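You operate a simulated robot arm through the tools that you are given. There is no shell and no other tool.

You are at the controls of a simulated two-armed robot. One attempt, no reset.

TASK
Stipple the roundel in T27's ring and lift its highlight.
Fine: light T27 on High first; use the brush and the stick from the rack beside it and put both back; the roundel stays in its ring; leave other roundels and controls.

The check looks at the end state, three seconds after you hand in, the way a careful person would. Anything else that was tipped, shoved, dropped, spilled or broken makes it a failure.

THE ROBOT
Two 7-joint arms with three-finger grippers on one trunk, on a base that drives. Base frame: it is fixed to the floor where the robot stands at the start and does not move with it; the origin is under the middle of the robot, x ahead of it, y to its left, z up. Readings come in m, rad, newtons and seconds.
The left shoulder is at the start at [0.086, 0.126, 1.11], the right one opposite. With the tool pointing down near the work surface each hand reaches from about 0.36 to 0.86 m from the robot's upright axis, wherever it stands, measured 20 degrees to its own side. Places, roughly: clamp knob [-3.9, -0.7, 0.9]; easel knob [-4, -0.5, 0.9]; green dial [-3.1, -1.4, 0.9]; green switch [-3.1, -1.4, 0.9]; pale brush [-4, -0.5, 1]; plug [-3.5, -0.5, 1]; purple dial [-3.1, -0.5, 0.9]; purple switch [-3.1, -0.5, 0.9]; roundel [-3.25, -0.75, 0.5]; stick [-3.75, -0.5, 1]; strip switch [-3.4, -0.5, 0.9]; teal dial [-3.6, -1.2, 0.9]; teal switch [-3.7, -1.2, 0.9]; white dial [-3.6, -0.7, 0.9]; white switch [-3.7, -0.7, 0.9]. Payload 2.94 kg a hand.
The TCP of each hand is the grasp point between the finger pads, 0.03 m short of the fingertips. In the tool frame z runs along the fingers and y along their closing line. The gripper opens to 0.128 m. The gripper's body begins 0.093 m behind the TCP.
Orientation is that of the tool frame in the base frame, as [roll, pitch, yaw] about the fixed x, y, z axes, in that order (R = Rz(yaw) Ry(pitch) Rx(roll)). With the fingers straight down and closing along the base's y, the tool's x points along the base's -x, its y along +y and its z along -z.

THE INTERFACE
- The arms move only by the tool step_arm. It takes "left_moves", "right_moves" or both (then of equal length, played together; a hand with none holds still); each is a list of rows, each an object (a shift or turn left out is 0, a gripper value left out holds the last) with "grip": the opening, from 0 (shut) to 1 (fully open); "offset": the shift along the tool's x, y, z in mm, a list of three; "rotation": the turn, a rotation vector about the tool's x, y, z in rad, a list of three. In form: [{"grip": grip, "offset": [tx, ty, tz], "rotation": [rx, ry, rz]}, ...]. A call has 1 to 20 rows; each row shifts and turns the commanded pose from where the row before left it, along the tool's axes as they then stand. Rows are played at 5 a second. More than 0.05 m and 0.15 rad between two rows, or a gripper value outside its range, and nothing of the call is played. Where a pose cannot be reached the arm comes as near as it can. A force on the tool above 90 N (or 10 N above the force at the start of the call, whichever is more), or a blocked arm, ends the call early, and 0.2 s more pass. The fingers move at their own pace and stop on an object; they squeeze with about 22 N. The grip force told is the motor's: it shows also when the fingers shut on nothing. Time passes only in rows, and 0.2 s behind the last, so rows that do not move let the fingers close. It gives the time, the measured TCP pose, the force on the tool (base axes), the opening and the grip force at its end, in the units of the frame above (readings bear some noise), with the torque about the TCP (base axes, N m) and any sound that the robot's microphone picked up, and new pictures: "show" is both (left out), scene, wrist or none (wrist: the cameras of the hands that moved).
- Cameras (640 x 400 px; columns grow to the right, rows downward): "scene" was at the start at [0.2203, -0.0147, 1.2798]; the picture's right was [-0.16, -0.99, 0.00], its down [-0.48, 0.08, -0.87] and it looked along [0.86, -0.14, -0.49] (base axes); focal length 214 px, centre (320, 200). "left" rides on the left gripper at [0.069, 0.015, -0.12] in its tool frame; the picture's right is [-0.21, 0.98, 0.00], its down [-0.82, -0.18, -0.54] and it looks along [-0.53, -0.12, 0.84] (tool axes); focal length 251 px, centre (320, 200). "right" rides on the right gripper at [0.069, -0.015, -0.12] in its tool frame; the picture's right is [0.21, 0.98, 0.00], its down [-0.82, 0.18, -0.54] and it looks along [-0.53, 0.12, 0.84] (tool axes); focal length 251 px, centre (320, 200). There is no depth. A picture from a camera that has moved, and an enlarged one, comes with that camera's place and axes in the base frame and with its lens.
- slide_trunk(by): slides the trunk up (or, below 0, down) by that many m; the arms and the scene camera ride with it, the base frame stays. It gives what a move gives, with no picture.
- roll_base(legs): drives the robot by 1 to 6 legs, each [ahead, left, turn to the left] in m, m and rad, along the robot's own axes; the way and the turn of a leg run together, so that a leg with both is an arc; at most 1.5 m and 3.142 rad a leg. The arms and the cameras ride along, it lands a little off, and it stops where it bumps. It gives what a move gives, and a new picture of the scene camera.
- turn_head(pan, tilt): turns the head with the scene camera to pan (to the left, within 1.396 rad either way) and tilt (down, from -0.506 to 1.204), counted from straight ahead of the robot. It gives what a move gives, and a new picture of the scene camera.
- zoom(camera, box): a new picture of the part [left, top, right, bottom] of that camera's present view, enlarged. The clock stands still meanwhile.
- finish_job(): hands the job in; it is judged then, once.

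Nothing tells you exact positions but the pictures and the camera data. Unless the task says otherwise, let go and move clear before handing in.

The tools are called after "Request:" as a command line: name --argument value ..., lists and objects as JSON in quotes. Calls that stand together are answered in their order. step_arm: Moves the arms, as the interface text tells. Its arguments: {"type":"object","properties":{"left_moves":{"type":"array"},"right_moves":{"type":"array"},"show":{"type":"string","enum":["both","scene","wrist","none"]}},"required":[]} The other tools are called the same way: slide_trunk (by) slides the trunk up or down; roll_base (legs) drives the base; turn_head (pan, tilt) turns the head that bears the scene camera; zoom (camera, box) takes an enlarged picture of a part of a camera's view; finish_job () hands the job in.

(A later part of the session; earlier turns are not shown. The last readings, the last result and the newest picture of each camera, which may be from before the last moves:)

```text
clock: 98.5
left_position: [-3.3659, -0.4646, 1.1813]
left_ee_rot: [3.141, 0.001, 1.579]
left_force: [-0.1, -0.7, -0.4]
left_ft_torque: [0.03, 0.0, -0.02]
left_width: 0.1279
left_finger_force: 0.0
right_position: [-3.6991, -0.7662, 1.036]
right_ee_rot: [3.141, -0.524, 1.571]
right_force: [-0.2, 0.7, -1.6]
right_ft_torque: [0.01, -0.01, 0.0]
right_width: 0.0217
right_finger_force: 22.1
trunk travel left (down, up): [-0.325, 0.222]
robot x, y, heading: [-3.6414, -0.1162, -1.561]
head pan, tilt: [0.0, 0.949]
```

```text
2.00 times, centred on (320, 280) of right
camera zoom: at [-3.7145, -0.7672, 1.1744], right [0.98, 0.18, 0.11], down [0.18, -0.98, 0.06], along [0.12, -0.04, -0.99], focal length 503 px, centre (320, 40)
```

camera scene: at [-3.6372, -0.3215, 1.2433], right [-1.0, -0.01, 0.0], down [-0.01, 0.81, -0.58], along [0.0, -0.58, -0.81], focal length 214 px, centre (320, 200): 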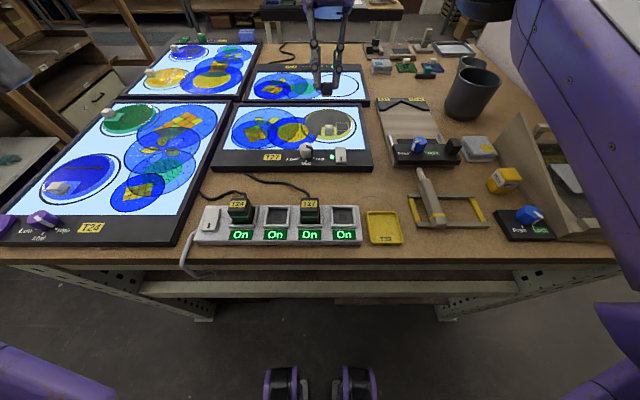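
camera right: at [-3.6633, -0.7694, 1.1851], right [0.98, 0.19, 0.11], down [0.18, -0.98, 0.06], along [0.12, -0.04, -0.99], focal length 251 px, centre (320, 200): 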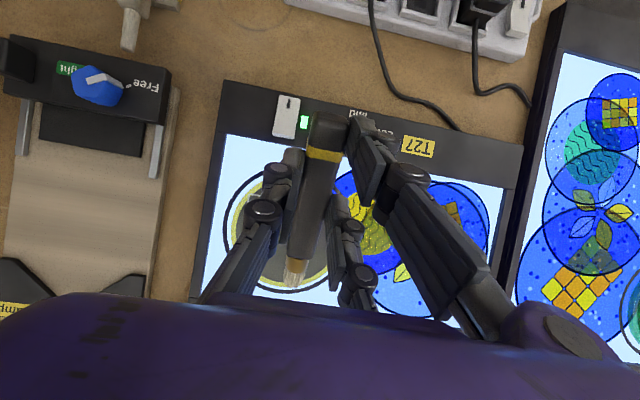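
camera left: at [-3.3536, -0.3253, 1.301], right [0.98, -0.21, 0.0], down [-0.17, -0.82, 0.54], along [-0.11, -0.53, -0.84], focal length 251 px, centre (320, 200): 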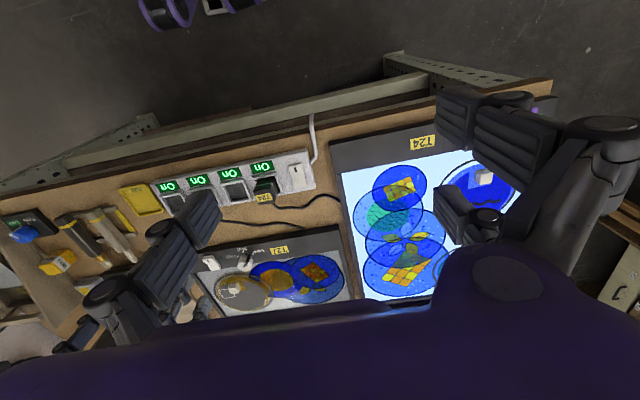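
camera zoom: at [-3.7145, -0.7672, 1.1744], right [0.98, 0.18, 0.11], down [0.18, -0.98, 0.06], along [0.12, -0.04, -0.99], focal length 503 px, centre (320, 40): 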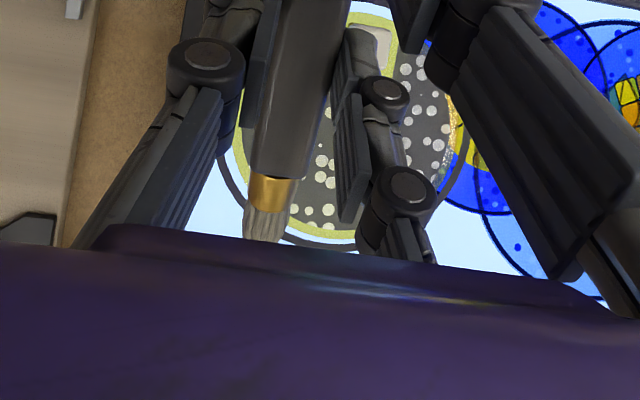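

I want to see whether the brush has slipped in the grip; let me view the whole wrist picture.

Request:
step_arm --right_moves '[{}]' --show "wrist"

Request:
zoom --camera "right" --box '[240, 90, 400, 190]'

Request:
zoom --camera "right" --box '[220, 200, 380, 300]'

```text
clock: 98.9
left_position: [-3.3662, -0.4628, 1.1814]
left_ee_rot: [-3.141, 0.0, 1.577]
left_force: [0.3, -0.3, -0.4]
left_ft_torque: [0.0, -0.02, 0.0]
left_width: 0.1279
left_finger_force: 0.0
right_position: [-3.6997, -0.7657, 1.0363]
right_ee_rot: [3.14, -0.523, 1.57]
right_force: [-0.3, 0.6, -0.6]
right_ft_torque: [0.02, 0.03, 0.0]
right_width: 0.0217
right_finger_force: 21.4
trunk travel left (down, up): [-0.325, 0.222]
robot x, y, heading: [-3.6394, -0.1201, -1.569]
head pan, tilt: [0.0, 0.949]
camera right: at [-3.7141, -0.7665, 1.1748], right [0.98, 0.19, 0.11], down [0.18, -0.98, 0.06], along [0.12, -0.04, -0.99], focal length 251 px, centre (320, 200)
```

right: 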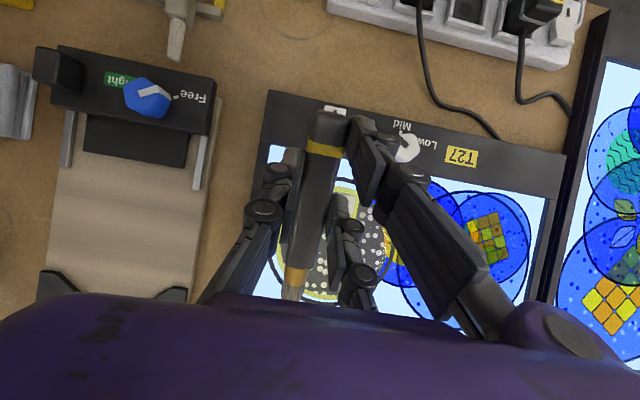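

```text
4.00 times, centred on (320, 140) of right
camera zoom: at [-3.7141, -0.7665, 1.1748], right [0.98, 0.19, 0.11], down [0.18, -0.98, 0.06], along [0.12, -0.04, -0.99], focal length 1006 px, centre (320, 440)
```

zoom: 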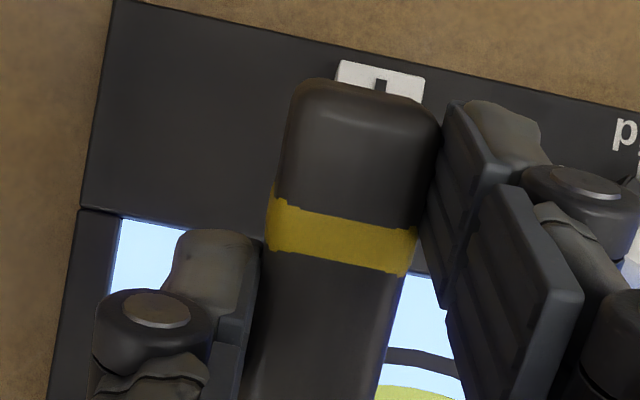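

```text
4.00 times, centred on (300, 250) of right
camera zoom: at [-3.7141, -0.7665, 1.1748], right [0.98, 0.19, 0.11], down [0.18, -0.98, 0.06], along [0.12, -0.04, -0.99], focal length 1006 px, centre (400, 0)
```

zoom: 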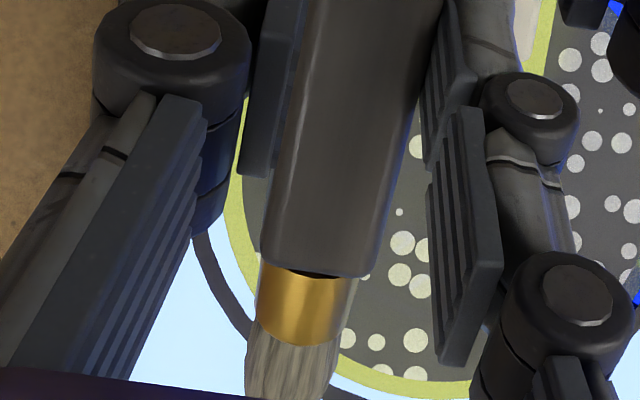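

The brush has slipped only a few degrees. I continue with lighter dabs; next at about (−3.711, −0.825).

Request:
step_arm --right_moves '[{"offset": [22.5, -10, 13]}, {"offset": [-15.7, 0, 27.2]}, {"offset": [-15.7, 0, 27.2]}, {}]' --show "none"

Request:
zoom --camera "scene" --box '[270, 80, 390, 155]'

```text
clock: 99.9
left_position: [-3.3653, -0.4639, 1.1815]
left_ee_rot: [-3.139, -0.001, 1.578]
left_force: [-0.2, 0.1, -0.4]
left_ft_torque: [-0.04, 0.04, 0.02]
left_width: 0.1279
left_finger_force: 0.0
right_position: [-3.7124, -0.7408, 0.972]
right_ee_rot: [-3.141, -0.521, 1.568]
right_force: [-0.1, -0.1, -0.4]
right_ft_torque: [0.02, 0.01, -0.04]
right_width: 0.0215
right_finger_force: 22.7
trunk travel left (down, up): [-0.325, 0.222]
robot x, y, heading: [-3.6404, -0.1166, -1.57]
head pan, tilt: [0.0, 0.949]
```

```text
5.33 times, centred on (330, 118) of scene
camera zoom: at [-3.6371, -0.3209, 1.2434], right [-1.0, -0.01, 0.0], down [-0.01, 0.81, -0.58], along [0.0, -0.58, -0.81], focal length 1144 px, centre (267, 640)
```

zoom: 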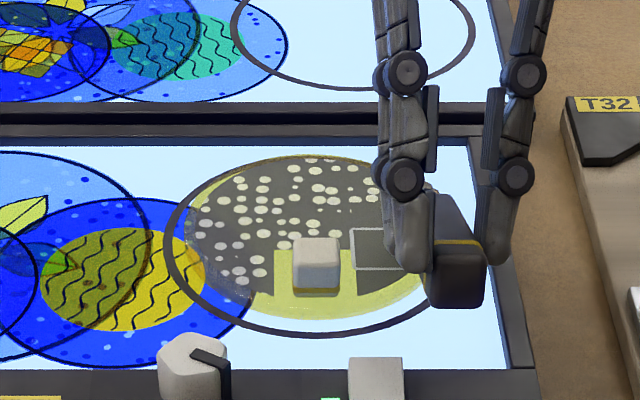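

No contact yet; I go down in 2 mm steps.

Request:
step_arm --right_moves '[{"offset": [-1, 0, 1.73]}, {}]' --show "none"

Request:
step_arm --right_moves '[{"offset": [-1, 0, 1.73]}, {}]' --show "none"

```text
clock: 100.5
left_position: [-3.3671, -0.4636, 1.1819]
left_ee_rot: [-3.141, 0.001, 1.578]
left_force: [-0.2, 0.2, 0.8]
left_ft_torque: [0.0, -0.03, 0.01]
left_width: 0.128
left_finger_force: 0.0
right_position: [-3.7099, -0.7413, 0.9719]
right_ee_rot: [3.141, -0.52, 1.572]
right_force: [-1.6, -0.1, 5.5]
right_ft_torque: [-0.63, 0.11, -0.06]
right_width: 0.0216
right_finger_force: 21.7
trunk travel left (down, up): [-0.325, 0.222]
robot x, y, heading: [-3.6374, -0.1195, -1.564]
head pan, tilt: [0.0, 0.949]
```

```text
clock: 101.1
left_position: [-3.3666, -0.462, 1.1825]
left_ee_rot: [-3.141, 0.002, 1.578]
left_force: [0.5, -0.1, -0.2]
left_ft_torque: [-0.01, -0.01, -0.01]
left_width: 0.1279
left_finger_force: 0.0
right_position: [-3.7084, -0.7404, 0.9694]
right_ee_rot: [3.141, -0.522, 1.571]
right_force: [-0.8, 1.4, 4.9]
right_ft_torque: [-0.43, 0.07, -0.07]
right_width: 0.0217
right_finger_force: 21.9
trunk travel left (down, up): [-0.325, 0.222]
robot x, y, heading: [-3.6432, -0.1169, -1.566]
head pan, tilt: [0.0, 0.949]
```

Contact (5 N). Lift and look.

Request:
step_arm --right_moves '[{"offset": [10, 0, -17.3]}, {"offset": [16, 0, -27.7]}, {}]' --show "none"

Request:
zoom --camera "scene" --box '[270, 80, 390, 155]'

Request:
zoom --camera "right" --box '[220, 200, 380, 300]'

```text
clock: 101.9
left_position: [-3.3672, -0.4653, 1.1811]
left_ee_rot: [-3.141, 0.002, 1.578]
left_force: [-0.1, 0.3, 0.3]
left_ft_torque: [0.03, 0.0, 0.01]
left_width: 0.128
left_finger_force: 0.1
right_position: [-3.7094, -0.7417, 1.0198]
right_ee_rot: [3.14, -0.523, 1.571]
right_force: [0.0, -0.1, -1.2]
right_ft_torque: [0.03, -0.01, 0.02]
right_width: 0.0216
right_finger_force: 22.5
trunk travel left (down, up): [-0.325, 0.222]
robot x, y, heading: [-3.6398, -0.1197, -1.567]
head pan, tilt: [0.0, 0.949]
```

```text
5.33 times, centred on (330, 118) of scene
camera zoom: at [-3.6375, -0.3218, 1.2433], right [-1.0, -0.01, 0.0], down [-0.01, 0.81, -0.58], along [0.0, -0.58, -0.81], focal length 1144 px, centre (267, 640)
```

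zoom: 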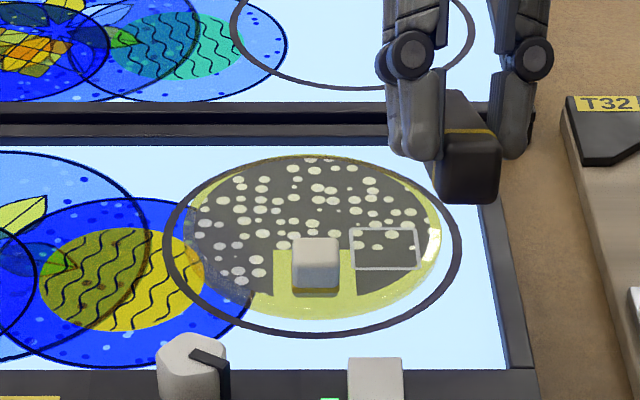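

```text
4.00 times, centred on (300, 250) of right
camera zoom: at [-3.7241, -0.7421, 1.1582], right [0.98, 0.18, 0.11], down [0.18, -0.98, 0.06], along [0.12, -0.04, -0.99], focal length 1006 px, centre (400, 0)
```

zoom: 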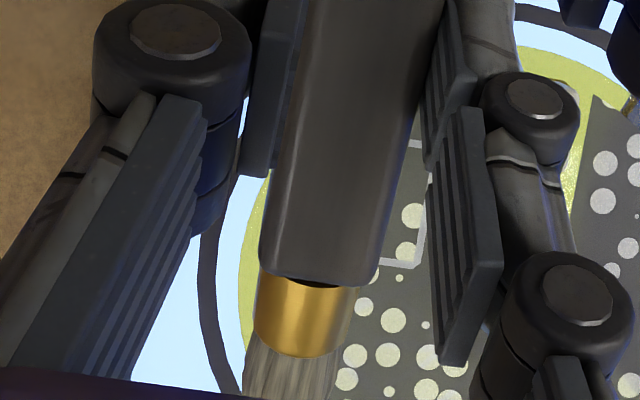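

The upper right is done, reaching into the highlight box. Remaining is the lower right; next at about (−3.702, −0.788).

Request:
step_arm --right_moves '[{"offset": [34.6, 8, 20]}, {"offset": [-12, 0, 20.8]}, {"offset": [-12, 0, 20.8]}, {}]' --show "none"

Request:
step_arm --right_moves '[{"offset": [-1, 0, 1.73]}, {}]' --show "none"

Request:
zoom --camera "scene" --box '[270, 80, 390, 155]'

```text
clock: 102.9
left_position: [-3.3666, -0.4628, 1.1819]
left_ee_rot: [3.14, 0.0, 1.578]
left_force: [-0.6, -0.1, 0.1]
left_ft_torque: [0.01, 0.0, 0.03]
left_width: 0.1281
left_finger_force: 0.0
right_position: [-3.7004, -0.7006, 0.9734]
right_ee_rot: [3.14, -0.522, 1.572]
right_force: [1.5, 0.1, -1.0]
right_ft_torque: [0.01, 0.01, 0.0]
right_width: 0.0215
right_finger_force: 22.5
trunk travel left (down, up): [-0.325, 0.222]
robot x, y, heading: [-3.6395, -0.1162, -1.563]
head pan, tilt: [0.0, 0.949]
```

```text
clock: 103.5
left_position: [-3.3662, -0.4634, 1.1821]
left_ee_rot: [3.141, -0.001, 1.579]
left_force: [0.0, -0.2, -0.4]
left_ft_torque: [-0.05, 0.01, -0.01]
left_width: 0.1278
left_finger_force: 0.0
right_position: [-3.7007, -0.6994, 0.9715]
right_ee_rot: [3.139, -0.52, 1.571]
right_force: [-0.8, 0.4, -0.7]
right_ft_torque: [-0.01, -0.02, 0.01]
right_width: 0.0218
right_finger_force: 22.0
trunk travel left (down, up): [-0.325, 0.222]
robot x, y, heading: [-3.6381, -0.1178, -1.563]
head pan, tilt: [0.0, 0.949]
```

```text
5.33 times, centred on (330, 118) of scene
camera zoom: at [-3.6372, -0.321, 1.2434], right [-1.0, -0.01, 0.0], down [-0.01, 0.81, -0.58], along [0.0, -0.58, -0.81], focal length 1144 px, centre (267, 640)
```

zoom: 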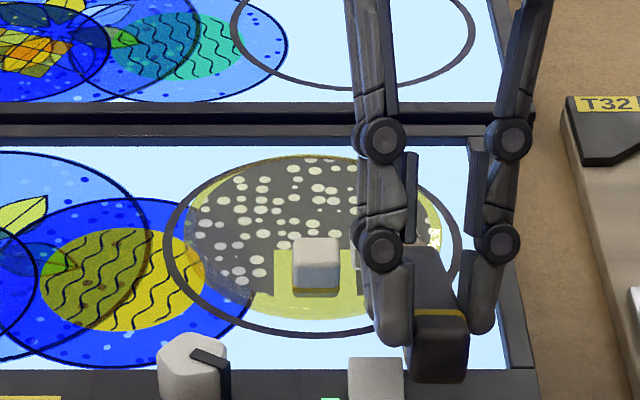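

Continue down by 2 mm steps.

Request:
step_arm --right_moves '[{"offset": [-1, 0, 1.73]}, {}]' --show "none"

Request:
step_arm --right_moves '[{"offset": [-1, 0, 1.73]}, {}]' --show "none"

```text
clock: 104.1
left_position: [-3.3657, -0.464, 1.182]
left_ee_rot: [-3.142, 0.0, 1.577]
left_force: [-0.5, 0.7, -0.3]
left_ft_torque: [0.04, 0.05, 0.0]
left_width: 0.1281
left_finger_force: 0.0
right_position: [-3.7, -0.7002, 0.9694]
right_ee_rot: [3.141, -0.523, 1.571]
right_force: [0.1, 0.5, 0.0]
right_ft_torque: [-0.07, 0.0, 0.0]
right_width: 0.0215
right_finger_force: 21.9
trunk travel left (down, up): [-0.325, 0.222]
robot x, y, heading: [-3.6398, -0.1169, -1.564]
head pan, tilt: [0.0, 0.949]
```

```text
clock: 104.7
left_position: [-3.3666, -0.4635, 1.1822]
left_ee_rot: [-3.14, 0.001, 1.578]
left_force: [0.7, -0.3, 0.1]
left_ft_torque: [0.0, -0.01, 0.03]
left_width: 0.1281
left_finger_force: 0.1
right_position: [-3.7004, -0.6993, 0.9671]
right_ee_rot: [3.141, -0.521, 1.571]
right_force: [-0.1, -0.1, 6.1]
right_ft_torque: [-0.63, 0.03, 0.0]
right_width: 0.0216
right_finger_force: 21.9
trunk travel left (down, up): [-0.325, 0.222]
robot x, y, heading: [-3.6403, -0.1215, -1.565]
head pan, tilt: [0.0, 0.949]
```

Contact (6 N). Lift and look.

Request:
step_arm --right_moves '[{"offset": [10, 0, -17.3]}, {"offset": [16, 0, -27.7]}, {"offset": [-20, 0, -20]}, {}]' --show "none"

Request:
zoom --camera "scene" --box '[280, 90, 376, 150]'

Request:
zoom --camera "right" --box '[160, 100, 480, 300]'

```text
clock: 105.7
left_position: [-3.3667, -0.4636, 1.1823]
left_ee_rot: [3.141, 0.003, 1.579]
left_force: [0.0, 0.2, 0.1]
left_ft_torque: [-0.04, 0.0, -0.02]
left_width: 0.1279
left_finger_force: 0.1
right_position: [-3.6997, -0.7267, 1.0247]
right_ee_rot: [3.14, -0.521, 1.571]
right_force: [-0.2, -0.1, -0.9]
right_ft_torque: [-0.03, -0.01, 0.0]
right_width: 0.0213
right_finger_force: 22.8
trunk travel left (down, up): [-0.325, 0.222]
robot x, y, heading: [-3.6402, -0.1165, -1.56]
head pan, tilt: [0.0, 0.949]
```

```text
6.67 times, centred on (328, 120) of scene
camera zoom: at [-3.6378, -0.3205, 1.2435], right [-1.0, -0.01, 0.0], down [-0.01, 0.81, -0.58], along [0.0, -0.58, -0.81], focal length 1430 px, centre (267, 733)
```

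zoom: 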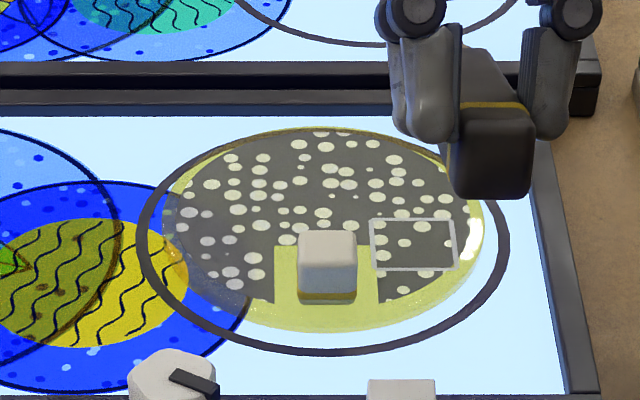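

```text
2.00 times, centred on (320, 200) of right
camera zoom: at [-3.7147, -0.7277, 1.1644], right [0.98, 0.19, 0.11], down [0.18, -0.98, 0.06], along [0.12, -0.04, -0.99], focal length 503 px, centre (320, 200)
```

zoom: 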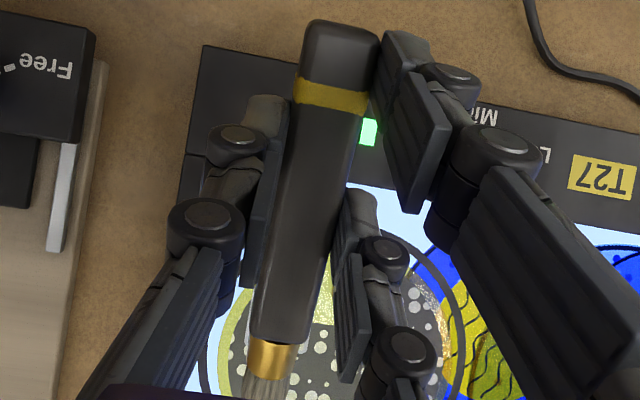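

The whole grey area now seems dotted. I zoom in further to check for bare patches.

Request:
zoom --camera "scene" --box '[300, 105, 356, 140]'

```text
11.43 times, centred on (328, 122) of scene
camera zoom: at [-3.6378, -0.3205, 1.2435], right [-1.0, -0.01, 0.0], down [-0.01, 0.81, -0.58], along [0.0, -0.58, -0.81], focal length 2451 px, centre (229, 1086)
```

zoom: 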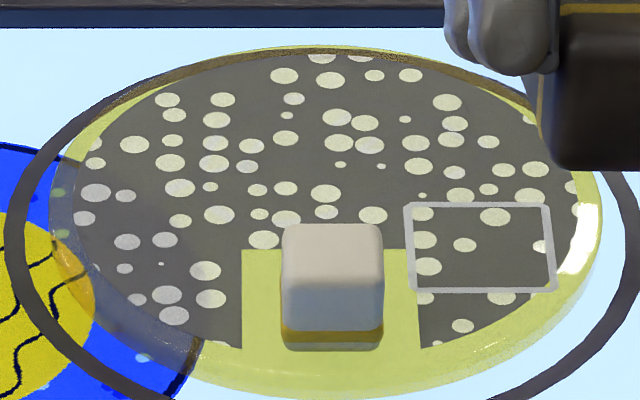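

Stippling covers the whole matt. Now I return the brush: rise, level the hand (keeping a slight tilt to compensate the brush's slip), and go back above the rack slot.

Request:
step_arm --right_moves '[{"offset": [16.2, 0, -28.1]}, {"offset": [16.2, 0, -28.1]}, {"rotation": [0, -0.134, 0]}, {"rotation": [0, -0.134, 0]}, {"rotation": [0, -0.134, 0]}, {"offset": [43.8, 0, 5.3]}, {"offset": [43.8, 0, 5.3]}, {"offset": [43.8, 0, 5.3]}, {"offset": [43.8, 0, 5.3]}, {"offset": [0, -46.2, 0]}, {"offset": [0, -46.2, 0]}, {"offset": [0, -46.2, 0]}, {"offset": [0, -46.2, 0]}, {"offset": [0, -46.2, 0]}, {}]' --show "both"

Request:
zoom --camera "scene" --box '[400, 130, 560, 230]'

Request:
zoom --camera "right" --box '[200, 60, 440, 210]'

```text
clock: 108.9
left_position: [-3.3668, -0.4637, 1.1812]
left_ee_rot: [-3.14, 0.0, 1.578]
left_force: [-0.3, -0.1, 0.5]
left_ft_torque: [-0.02, 0.01, 0.0]
left_width: 0.1279
left_finger_force: 0.1
right_position: [-3.9313, -0.5542, 1.0929]
right_ee_rot: [3.141, -0.119, 1.571]
right_force: [0.5, 0.3, -1.2]
right_ft_torque: [0.01, 0.01, -0.01]
right_width: 0.0215
right_finger_force: 21.9
trunk travel left (down, up): [-0.325, 0.222]
robot x, y, heading: [-3.6361, -0.1165, -1.569]
head pan, tilt: [0.0, 0.949]
camera scene: at [-3.6366, -0.3216, 1.2433], right [-1.0, -0.01, 0.0], down [-0.01, 0.81, -0.58], along [0.0, -0.58, -0.81], focal length 214 px, centre (320, 200)
camera right: at [-3.9453, -0.5, 1.2204], right [0.98, 0.21, 0.03], down [0.18, -0.88, 0.44], along [0.12, -0.42, -0.9], focal length 251 px, centre (320, 200)
```

scene: 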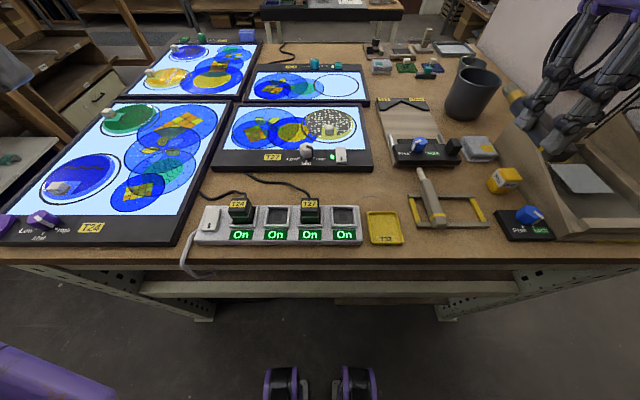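
right: 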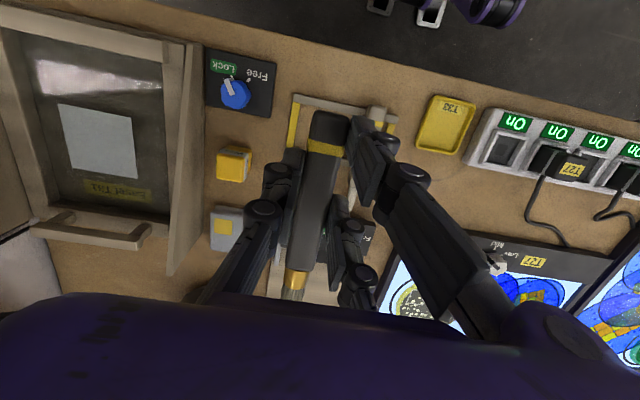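

```text
4.00 times, centred on (480, 180) of scene
camera zoom: at [-3.6366, -0.3216, 1.2433], right [-1.0, -0.01, 0.0], down [-0.01, 0.81, -0.58], along [0.0, -0.58, -0.81], focal length 858 px, centre (-320, 280)
```

zoom: 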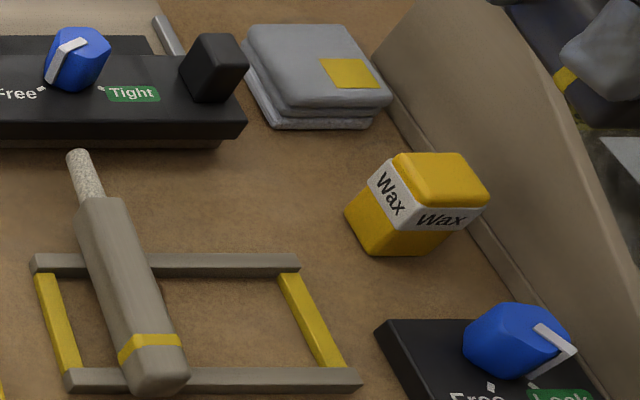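

```text
2.67 times, centred on (320, 135) of right
camera zoom: at [-3.9453, -0.5, 1.2204], right [0.98, 0.21, 0.03], down [0.18, -0.88, 0.44], along [0.12, -0.42, -0.9], focal length 670 px, centre (320, 373)
```

zoom: 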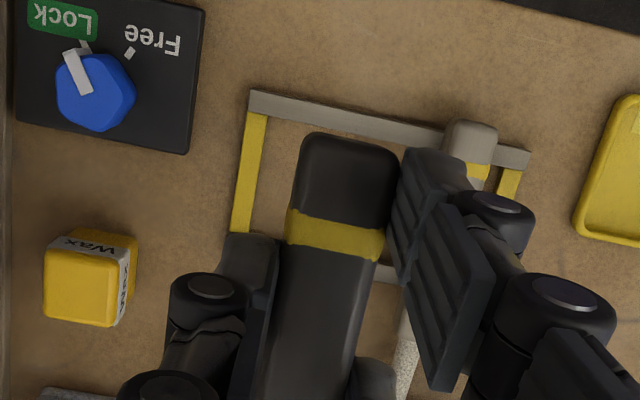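

The slot is free and the rack has not moved. I descend above the slot to about 1 cm over the bars.

Request:
step_arm --right_moves '[{"offset": [4, 0.8, 0]}, {"offset": [-4.8, 0, 39.7]}, {"offset": [-4.8, 0, 39.7]}, {"offset": [-4.8, 0, 39.7]}, {"offset": [-4.2, 0, 34.7]}, {}]' --show "none"

Request:
zoom --camera "scene" --box '[400, 130, 560, 230]'

Request:
zoom --camera "right" --box '[200, 60, 440, 210]'

```text
clock: 110.3
left_position: [-3.3656, -0.4634, 1.1815]
left_ee_rot: [-3.141, -0.001, 1.579]
left_force: [-0.7, 0.5, -0.8]
left_ft_torque: [0.0, 0.01, 0.02]
left_width: 0.1282
left_finger_force: 0.1
right_position: [-3.9321, -0.5469, 0.9348]
right_ee_rot: [3.141, -0.118, 1.57]
right_force: [0.6, 0.5, -0.1]
right_ft_torque: [0.05, 0.0, 0.0]
right_width: 0.0214
right_finger_force: 21.9
trunk travel left (down, up): [-0.325, 0.222]
robot x, y, heading: [-3.6406, -0.1177, -1.56]
head pan, tilt: [0.0, 0.949]
```

```text
4.00 times, centred on (480, 180) of scene
camera zoom: at [-3.6371, -0.3208, 1.2435], right [-1.0, -0.01, 0.0], down [-0.01, 0.81, -0.58], along [0.0, -0.58, -0.81], focal length 858 px, centre (-320, 280)
```

zoom: 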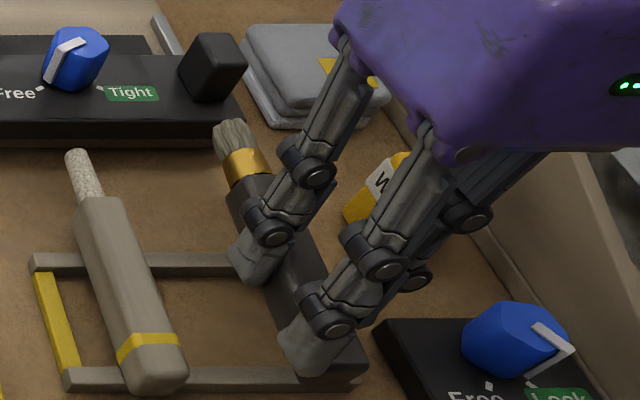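

```text
2.67 times, centred on (320, 135) of right
camera zoom: at [-3.9456, -0.494, 1.0632], right [0.98, 0.21, 0.03], down [0.18, -0.88, 0.44], along [0.12, -0.42, -0.9], focal length 670 px, centre (320, 373)
```

zoom: 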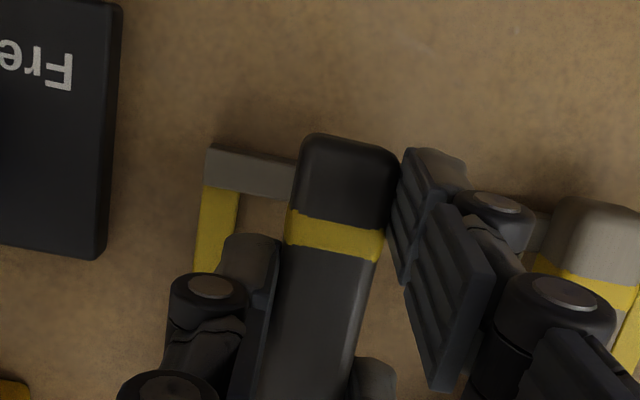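

Well aligned over the slot. I lower further in small steps until the handle rests on the bar.

Request:
step_arm --right_moves '[{"offset": [-0.6, 0, 5]}, {"offset": [-0.5, 0, 4]}, {}]' --show "none"

Request:
step_arm --right_moves '[{"offset": [-0.2, 0, 2]}, {}]' --show "none"

Request:
step_arm --right_moves '[{"offset": [-0.2, 0, 2]}, {}]' --show "none"

```text
clock: 111.1
left_position: [-3.3655, -0.4638, 1.1817]
left_ee_rot: [3.141, 0.002, 1.578]
left_force: [-0.1, 0.1, 0.0]
left_ft_torque: [-0.02, 0.06, -0.02]
left_width: 0.1281
left_finger_force: 0.0
right_position: [-3.9295, -0.5469, 0.9273]
right_ee_rot: [-3.141, -0.12, 1.572]
right_force: [1.2, -0.1, -1.3]
right_ft_torque: [0.03, 0.01, 0.02]
right_width: 0.0217
right_finger_force: 22.3
trunk travel left (down, up): [-0.325, 0.222]
robot x, y, heading: [-3.641, -0.1156, -1.562]
head pan, tilt: [0.0, 0.949]
```

```text
clock: 111.7
left_position: [-3.3663, -0.4635, 1.1815]
left_ee_rot: [3.141, 0.002, 1.577]
left_force: [0.2, -0.6, 0.6]
left_ft_torque: [0.02, 0.01, -0.01]
left_width: 0.128
left_finger_force: 0.0
right_position: [-3.9308, -0.5471, 0.9245]
right_ee_rot: [-3.14, -0.121, 1.571]
right_force: [0.6, 0.0, -0.7]
right_ft_torque: [0.0, 0.02, -0.03]
right_width: 0.0215
right_finger_force: 22.2
trunk travel left (down, up): [-0.325, 0.222]
robot x, y, heading: [-3.6373, -0.1191, -1.562]
head pan, tilt: [0.0, 0.949]
```

```text
clock: 112.3
left_position: [-3.366, -0.4635, 1.1825]
left_ee_rot: [-3.141, 0.0, 1.578]
left_force: [0.4, 0.4, 0.0]
left_ft_torque: [0.02, 0.0, -0.03]
left_width: 0.1281
left_finger_force: 0.2
right_position: [-3.9305, -0.5487, 0.9227]
right_ee_rot: [3.141, -0.12, 1.57]
right_force: [-0.5, 0.8, -0.6]
right_ft_torque: [0.02, -0.01, -0.01]
right_width: 0.0217
right_finger_force: 21.9
trunk travel left (down, up): [-0.325, 0.222]
robot x, y, heading: [-3.6399, -0.1162, -1.563]
head pan, tilt: [0.0, 0.949]
```

Request:
zoom --camera "scene" --box '[410, 150, 530, 225]'

Request:
step_arm --right_moves '[{"offset": [-0.2, 0, 2]}, {}]' --show "none"

Request:
step_arm --right_moves '[{"offset": [-0.2, 0, 1.5]}, {}]' --show "none"

```text
5.33 times, centred on (470, 188) of scene
camera zoom: at [-3.6373, -0.321, 1.2434], right [-1.0, -0.01, 0.0], down [-0.01, 0.81, -0.58], along [0.0, -0.58, -0.81], focal length 1144 px, centre (-480, 267)
```

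zoom: 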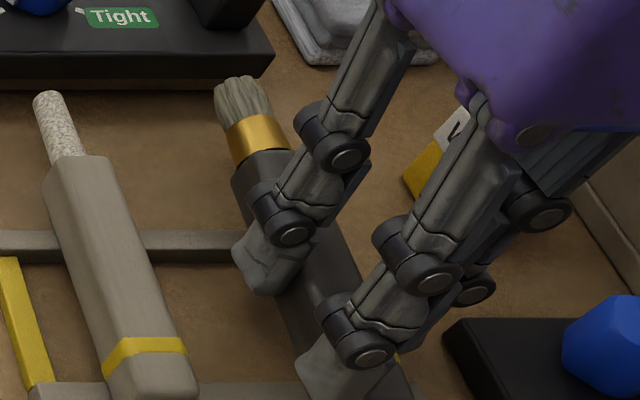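

```text
clock: 112.9
left_position: [-3.3666, -0.4631, 1.1815]
left_ee_rot: [3.14, -0.001, 1.577]
left_force: [-0.7, 0.0, 0.0]
left_ft_torque: [0.02, -0.03, 0.02]
left_width: 0.128
left_finger_force: 0.1
right_position: [-3.9289, -0.5458, 0.9219]
right_ee_rot: [3.141, -0.12, 1.57]
right_force: [0.0, 0.1, -0.8]
right_ft_torque: [0.03, 0.01, -0.01]
right_width: 0.0214
right_finger_force: 22.1
trunk travel left (down, up): [-0.325, 0.222]
robot x, y, heading: [-3.6406, -0.1167, -1.559]
head pan, tilt: [0.0, 0.949]
```

```text
clock: 113.5
left_position: [-3.3668, -0.4639, 1.1818]
left_ee_rot: [3.14, 0.002, 1.577]
left_force: [-0.9, -0.7, 0.0]
left_ft_torque: [0.01, -0.03, 0.01]
left_width: 0.128
left_finger_force: 0.1
right_position: [-3.9295, -0.5462, 0.9205]
right_ee_rot: [-3.142, -0.121, 1.57]
right_force: [0.7, 0.1, -0.4]
right_ft_torque: [0.05, -0.01, 0.01]
right_width: 0.0217
right_finger_force: 22.1
trunk travel left (down, up): [-0.325, 0.222]
robot x, y, heading: [-3.6397, -0.1151, -1.565]
head pan, tilt: [0.0, 0.949]
```

Still no contact; I continue in 1.5 mm steps.

Request:
step_arm --right_moves '[{"offset": [-0.2, 0, 1.5]}, {}]' --show "none"

Request:
step_arm --right_moves '[{"offset": [-0.2, 0, 1.5]}, {}]' --show "none"

Request:
step_arm --right_moves '[{"offset": [-0.2, 0, 1.5]}, {}]' --show "none"

```text
clock: 114.1
left_position: [-3.3653, -0.4634, 1.1813]
left_ee_rot: [-3.14, 0.0, 1.578]
left_force: [0.3, 1.2, 0.0]
left_ft_torque: [0.03, 0.0, 0.0]
left_width: 0.1282
left_finger_force: 0.0
right_position: [-3.9307, -0.5465, 0.9192]
right_ee_rot: [3.142, -0.12, 1.569]
right_force: [-0.6, 0.3, 16.3]
right_ft_torque: [0.5, 0.04, 0.03]
right_width: 0.0218
right_finger_force: 22.1
trunk travel left (down, up): [-0.325, 0.222]
robot x, y, heading: [-3.6392, -0.1169, -1.564]
head pan, tilt: [0.0, 0.949]
```

```text
clock: 114.7
left_position: [-3.3668, -0.4637, 1.1809]
left_ee_rot: [-3.138, 0.003, 1.579]
left_force: [-0.6, 1.0, 0.0]
left_ft_torque: [0.01, -0.01, 0.0]
left_width: 0.1279
left_finger_force: 0.0
right_position: [-3.9292, -0.5476, 0.918]
right_ee_rot: [-3.141, -0.119, 1.57]
right_force: [-0.7, -3.4, 15.3]
right_ft_torque: [0.36, 0.0, 0.0]
right_width: 0.0216
right_finger_force: 22.0
trunk travel left (down, up): [-0.325, 0.222]
robot x, y, heading: [-3.6419, -0.119, -1.563]
head pan, tilt: [0.0, 0.949]
```

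```text
clock: 115.3
left_position: [-3.3665, -0.4633, 1.1807]
left_ee_rot: [-3.141, 0.002, 1.578]
left_force: [-0.2, 0.3, 0.9]
left_ft_torque: [-0.02, 0.0, -0.05]
left_width: 0.128
left_finger_force: 0.0
right_position: [-3.9292, -0.547, 0.9163]
right_ee_rot: [3.141, -0.121, 1.568]
right_force: [-0.6, -2.7, 15.5]
right_ft_torque: [0.34, -0.03, -0.04]
right_width: 0.0217
right_finger_force: 21.9
trunk travel left (down, up): [-0.325, 0.222]
robot x, y, heading: [-3.6389, -0.118, -1.558]
head pan, tilt: [0.0, 0.949]
```

The handle rests on the front bar and has levelled itself. I open the fingers gently.

Request:
step_arm --right_moves '[{"offset": [0, 0, -1.5], "grip": 0.17}, {"grip": 0.25}, {"grip": 0.3}, {}]' --show "none"

Request:
zoom --camera "scene" --box '[410, 150, 530, 225]'

Request:
zoom --camera "right" --box '[200, 60, 440, 210]'

```text
clock: 116.3
left_position: [-3.3664, -0.4636, 1.182]
left_ee_rot: [3.14, 0.001, 1.576]
left_force: [-0.4, 0.5, -0.3]
left_ft_torque: [0.03, 0.0, -0.02]
left_width: 0.1282
left_finger_force: 0.1
right_position: [-3.9303, -0.5465, 0.9164]
right_ee_rot: [-3.141, -0.121, 1.571]
right_force: [-0.9, -0.5, 0.1]
right_ft_torque: [-0.02, -0.03, 0.02]
right_width: 0.0383
right_finger_force: 0.1
trunk travel left (down, up): [-0.325, 0.222]
robot x, y, heading: [-3.6389, -0.1188, -1.57]
head pan, tilt: [0.0, 0.949]
```

```text
5.33 times, centred on (470, 188) of scene
camera zoom: at [-3.6372, -0.321, 1.2434], right [-1.0, -0.01, 0.0], down [-0.01, 0.81, -0.58], along [0.0, -0.58, -0.81], focal length 1144 px, centre (-480, 267)
```

zoom: 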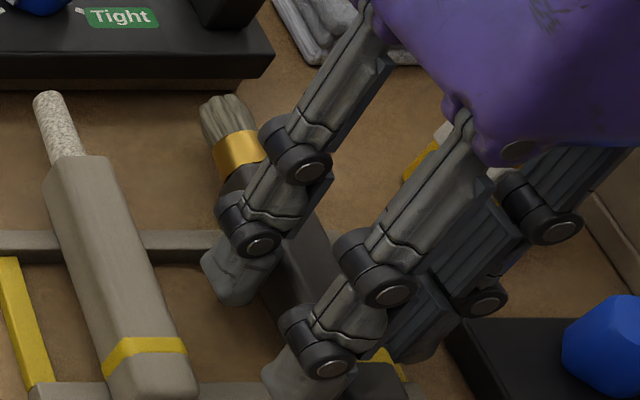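

```text
2.67 times, centred on (320, 135) of right
camera zoom: at [-3.945, -0.4933, 1.0447], right [0.98, 0.21, 0.03], down [0.18, -0.88, 0.44], along [0.12, -0.42, -0.9], focal length 670 px, centre (320, 373)
```

zoom: 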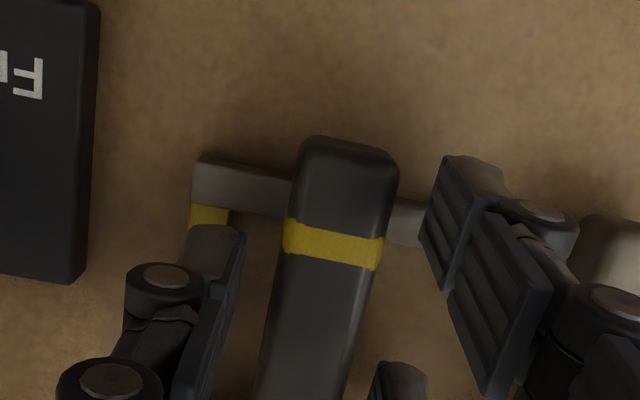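

The brush lies on both bars. I lift the hand straight up and check.

Request:
step_arm --right_moves '[{"offset": [1.2, 0, -9.9]}, {"offset": [2.4, 0, -19.9]}, {"offset": [4.8, 0, -39.7]}, {"offset": [4.8, 0, -39.7]}, {"rotation": [0, -0.12, 0]}, {}]' --show "both"

Request:
zoom --camera "scene" --box '[400, 150, 520, 225]'

Request:
zoom --camera "right" --box '[200, 60, 440, 210]'

```text
clock: 117.7
left_position: [-3.3661, -0.4643, 1.1813]
left_ee_rot: [-3.141, 0.001, 1.578]
left_force: [-0.5, 0.1, -0.6]
left_ft_torque: [0.05, 0.02, 0.0]
left_width: 0.128
left_finger_force: 0.0
right_position: [-3.9293, -0.549, 1.0283]
right_ee_rot: [3.141, -0.003, 1.567]
right_force: [-0.7, -0.5, 0.3]
right_ft_torque: [0.01, -0.01, 0.0]
right_width: 0.0384
right_finger_force: 0.0
trunk travel left (down, up): [-0.325, 0.222]
robot x, y, heading: [-3.6418, -0.1167, -1.561]
head pan, tilt: [0.0, 0.949]
camera scene: at [-3.637, -0.3219, 1.2433], right [-1.0, -0.01, 0.0], down [-0.01, 0.81, -0.58], along [0.0, -0.58, -0.81], focal length 214 px, centre (320, 200)
camera right: at [-3.9449, -0.4808, 1.1489], right [0.98, 0.21, 0.0], down [0.18, -0.82, 0.54], along [0.12, -0.53, -0.84], focal length 251 px, centre (320, 200)
```

scene: 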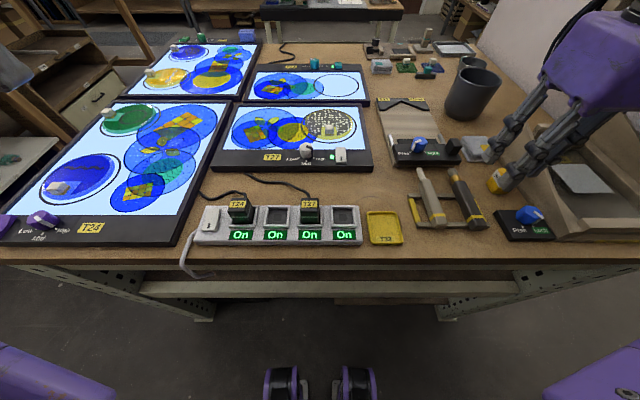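
right: 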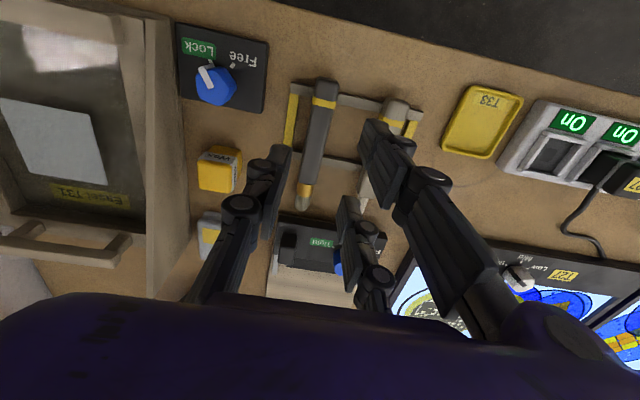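

```text
5.33 times, centred on (460, 188) of scene
camera zoom: at [-3.637, -0.3219, 1.2433], right [-1.0, -0.01, 0.0], down [-0.01, 0.81, -0.58], along [0.0, -0.58, -0.81], focal length 1144 px, centre (-427, 267)
```

zoom: 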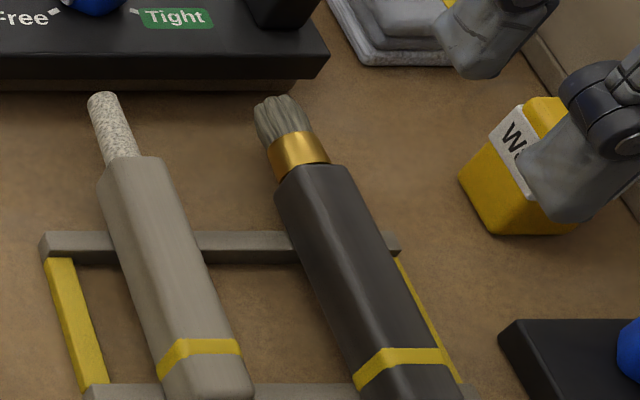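

```text
2.67 times, centred on (320, 135) of right
camera zoom: at [-3.9449, -0.4808, 1.1489], right [0.98, 0.21, 0.0], down [0.18, -0.82, 0.54], along [0.12, -0.53, -0.84], focal length 670 px, centre (320, 373)
```

zoom: 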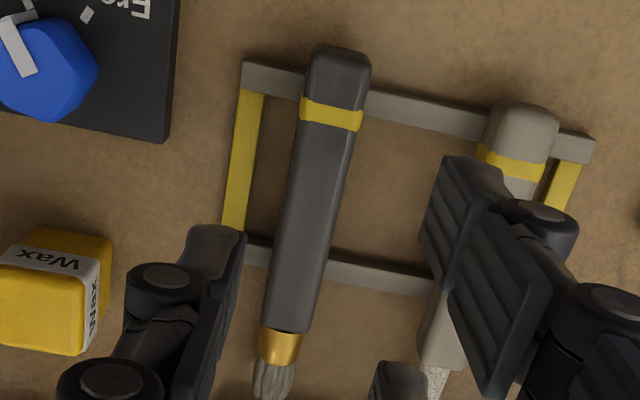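

The brush is back on both bars. Now the stick: I shift 65 mm to the left above it.

Request:
step_arm --right_moves '[{"offset": [0, 33, 0], "rotation": [0, 0, -0.003]}, {"offset": [0, 32, 0]}, {}]' --show "wrist"

Request:
zoom --camera "right" --box '[220, 60, 420, 185]'

```text
clock: 118.5
left_position: [-3.3673, -0.4622, 1.1826]
left_ee_rot: [3.142, 0.001, 1.576]
left_force: [-1.1, -0.2, 0.2]
left_ft_torque: [-0.01, -0.02, 0.04]
left_width: 0.1279
left_finger_force: 0.0
right_position: [-3.8665, -0.5479, 1.0298]
right_ee_rot: [-3.141, 0.0, 1.572]
right_force: [0.1, 0.4, 0.2]
right_ft_torque: [-0.05, -0.01, 0.0]
right_width: 0.0382
right_finger_force: 0.1
trunk travel left (down, up): [-0.325, 0.222]
robot x, y, heading: [-3.6404, -0.1194, -1.559]
head pan, tilt: [0.0, 0.949]
camera right: at [-3.8808, -0.4788, 1.1495], right [0.98, 0.22, 0.0], down [0.18, -0.82, 0.54], along [0.12, -0.53, -0.84], focal length 251 px, centre (320, 200)
```

right: 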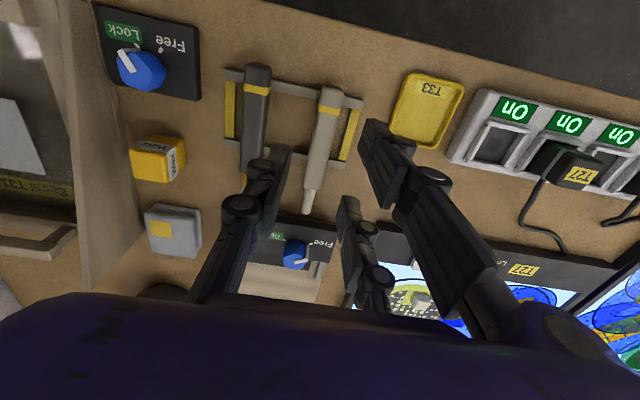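

```text
3.20 times, centred on (320, 122) of right
camera zoom: at [-3.8808, -0.4788, 1.1495], right [0.98, 0.22, 0.0], down [0.18, -0.82, 0.54], along [0.12, -0.53, -0.84], focal length 805 px, centre (320, 448)
```

zoom: 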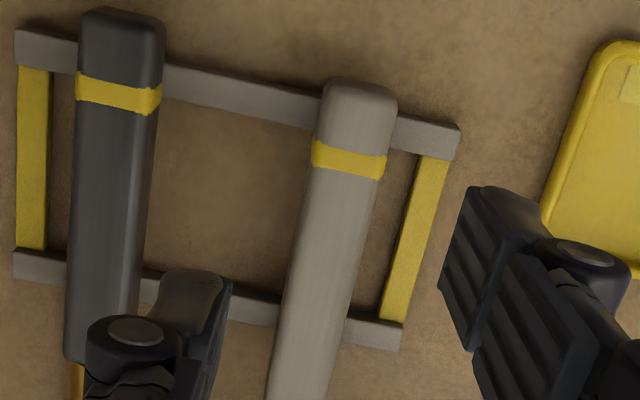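

The stick is 5 mm to the left of the hand's centre. I shift and descend to just above, then check.

Request:
step_arm --right_moves '[{"offset": [0, 5, 20]}, {"offset": [0, 0, 40]}, {"offset": [0, 0, 30]}, {}]' --show "none"

Request:
zoom --camera "right" --box '[220, 80, 420, 205]'

Request:
zoom --camera "scene" --box '[390, 150, 510, 225]'

```text
clock: 119.5
left_position: [-3.3668, -0.4644, 1.1806]
left_ee_rot: [3.14, 0.0, 1.578]
left_force: [0.5, 0.4, -0.1]
left_ft_torque: [-0.03, -0.01, 0.01]
left_width: 0.1279
left_finger_force: 0.1
right_position: [-3.8616, -0.5481, 0.939]
right_ee_rot: [3.139, -0.001, 1.572]
right_force: [0.0, -0.1, 0.6]
right_ft_torque: [-0.02, 0.0, -0.02]
right_width: 0.0383
right_finger_force: 0.0
trunk travel left (down, up): [-0.325, 0.222]
robot x, y, heading: [-3.6368, -0.1173, -1.562]
head pan, tilt: [0.0, 0.949]
```

```text
3.20 times, centred on (320, 142) of right
camera zoom: at [-3.8773, -0.4787, 1.0593], right [0.98, 0.22, 0.0], down [0.18, -0.82, 0.54], along [0.12, -0.53, -0.84], focal length 805 px, centre (320, 384)
```

zoom: 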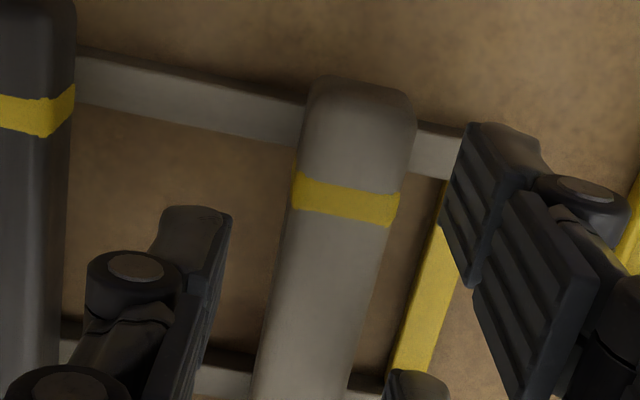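

```text
5.33 times, centred on (450, 188) of scene
camera zoom: at [-3.6372, -0.321, 1.2434], right [-1.0, -0.01, 0.0], down [-0.01, 0.81, -0.58], along [0.0, -0.58, -0.81], focal length 1144 px, centre (-373, 267)
```

zoom: 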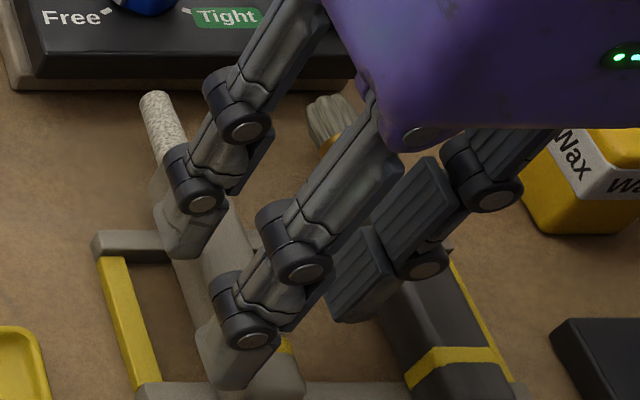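

Aligned. Down the last 2 cm and close.

Request:
step_arm --right_moves '[{"offset": [0, 1, 12]}, {"offset": [0, 0, 8]}, {}, {"grip": 0.2}, {"grip": 0.1}, {"grip": 0.0}, {}, {}]' --show "none"

Request:
zoom --camera "scene" --box '[390, 150, 510, 225]'

```text
clock: 121.3
left_position: [-3.3671, -0.4639, 1.181]
left_ee_rot: [-3.141, 0.0, 1.579]
left_force: [0.4, -0.2, -0.5]
left_ft_torque: [-0.01, 0.01, 0.01]
left_width: 0.128
left_finger_force: 0.2
right_position: [-3.8601, -0.5475, 0.9171]
right_ee_rot: [3.14, 0.001, 1.572]
right_force: [-0.1, 0.5, 0.1]
right_ft_torque: [0.02, -0.03, -0.02]
right_width: 0.0212
right_finger_force: 22.2
trunk travel left (down, up): [-0.325, 0.222]
robot x, y, heading: [-3.641, -0.1186, -1.564]
head pan, tilt: [0.0, 0.949]
```

```text
5.33 times, centred on (450, 188) of scene
camera zoom: at [-3.6373, -0.3211, 1.2434], right [-1.0, -0.01, 0.0], down [-0.01, 0.81, -0.58], along [0.0, -0.58, -0.81], focal length 1144 px, centre (-373, 267)
```

zoom: 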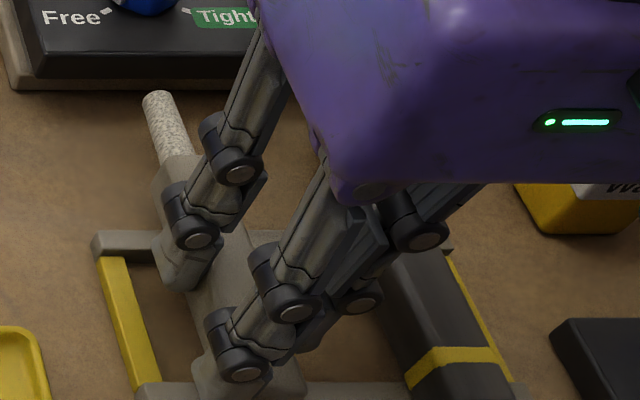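

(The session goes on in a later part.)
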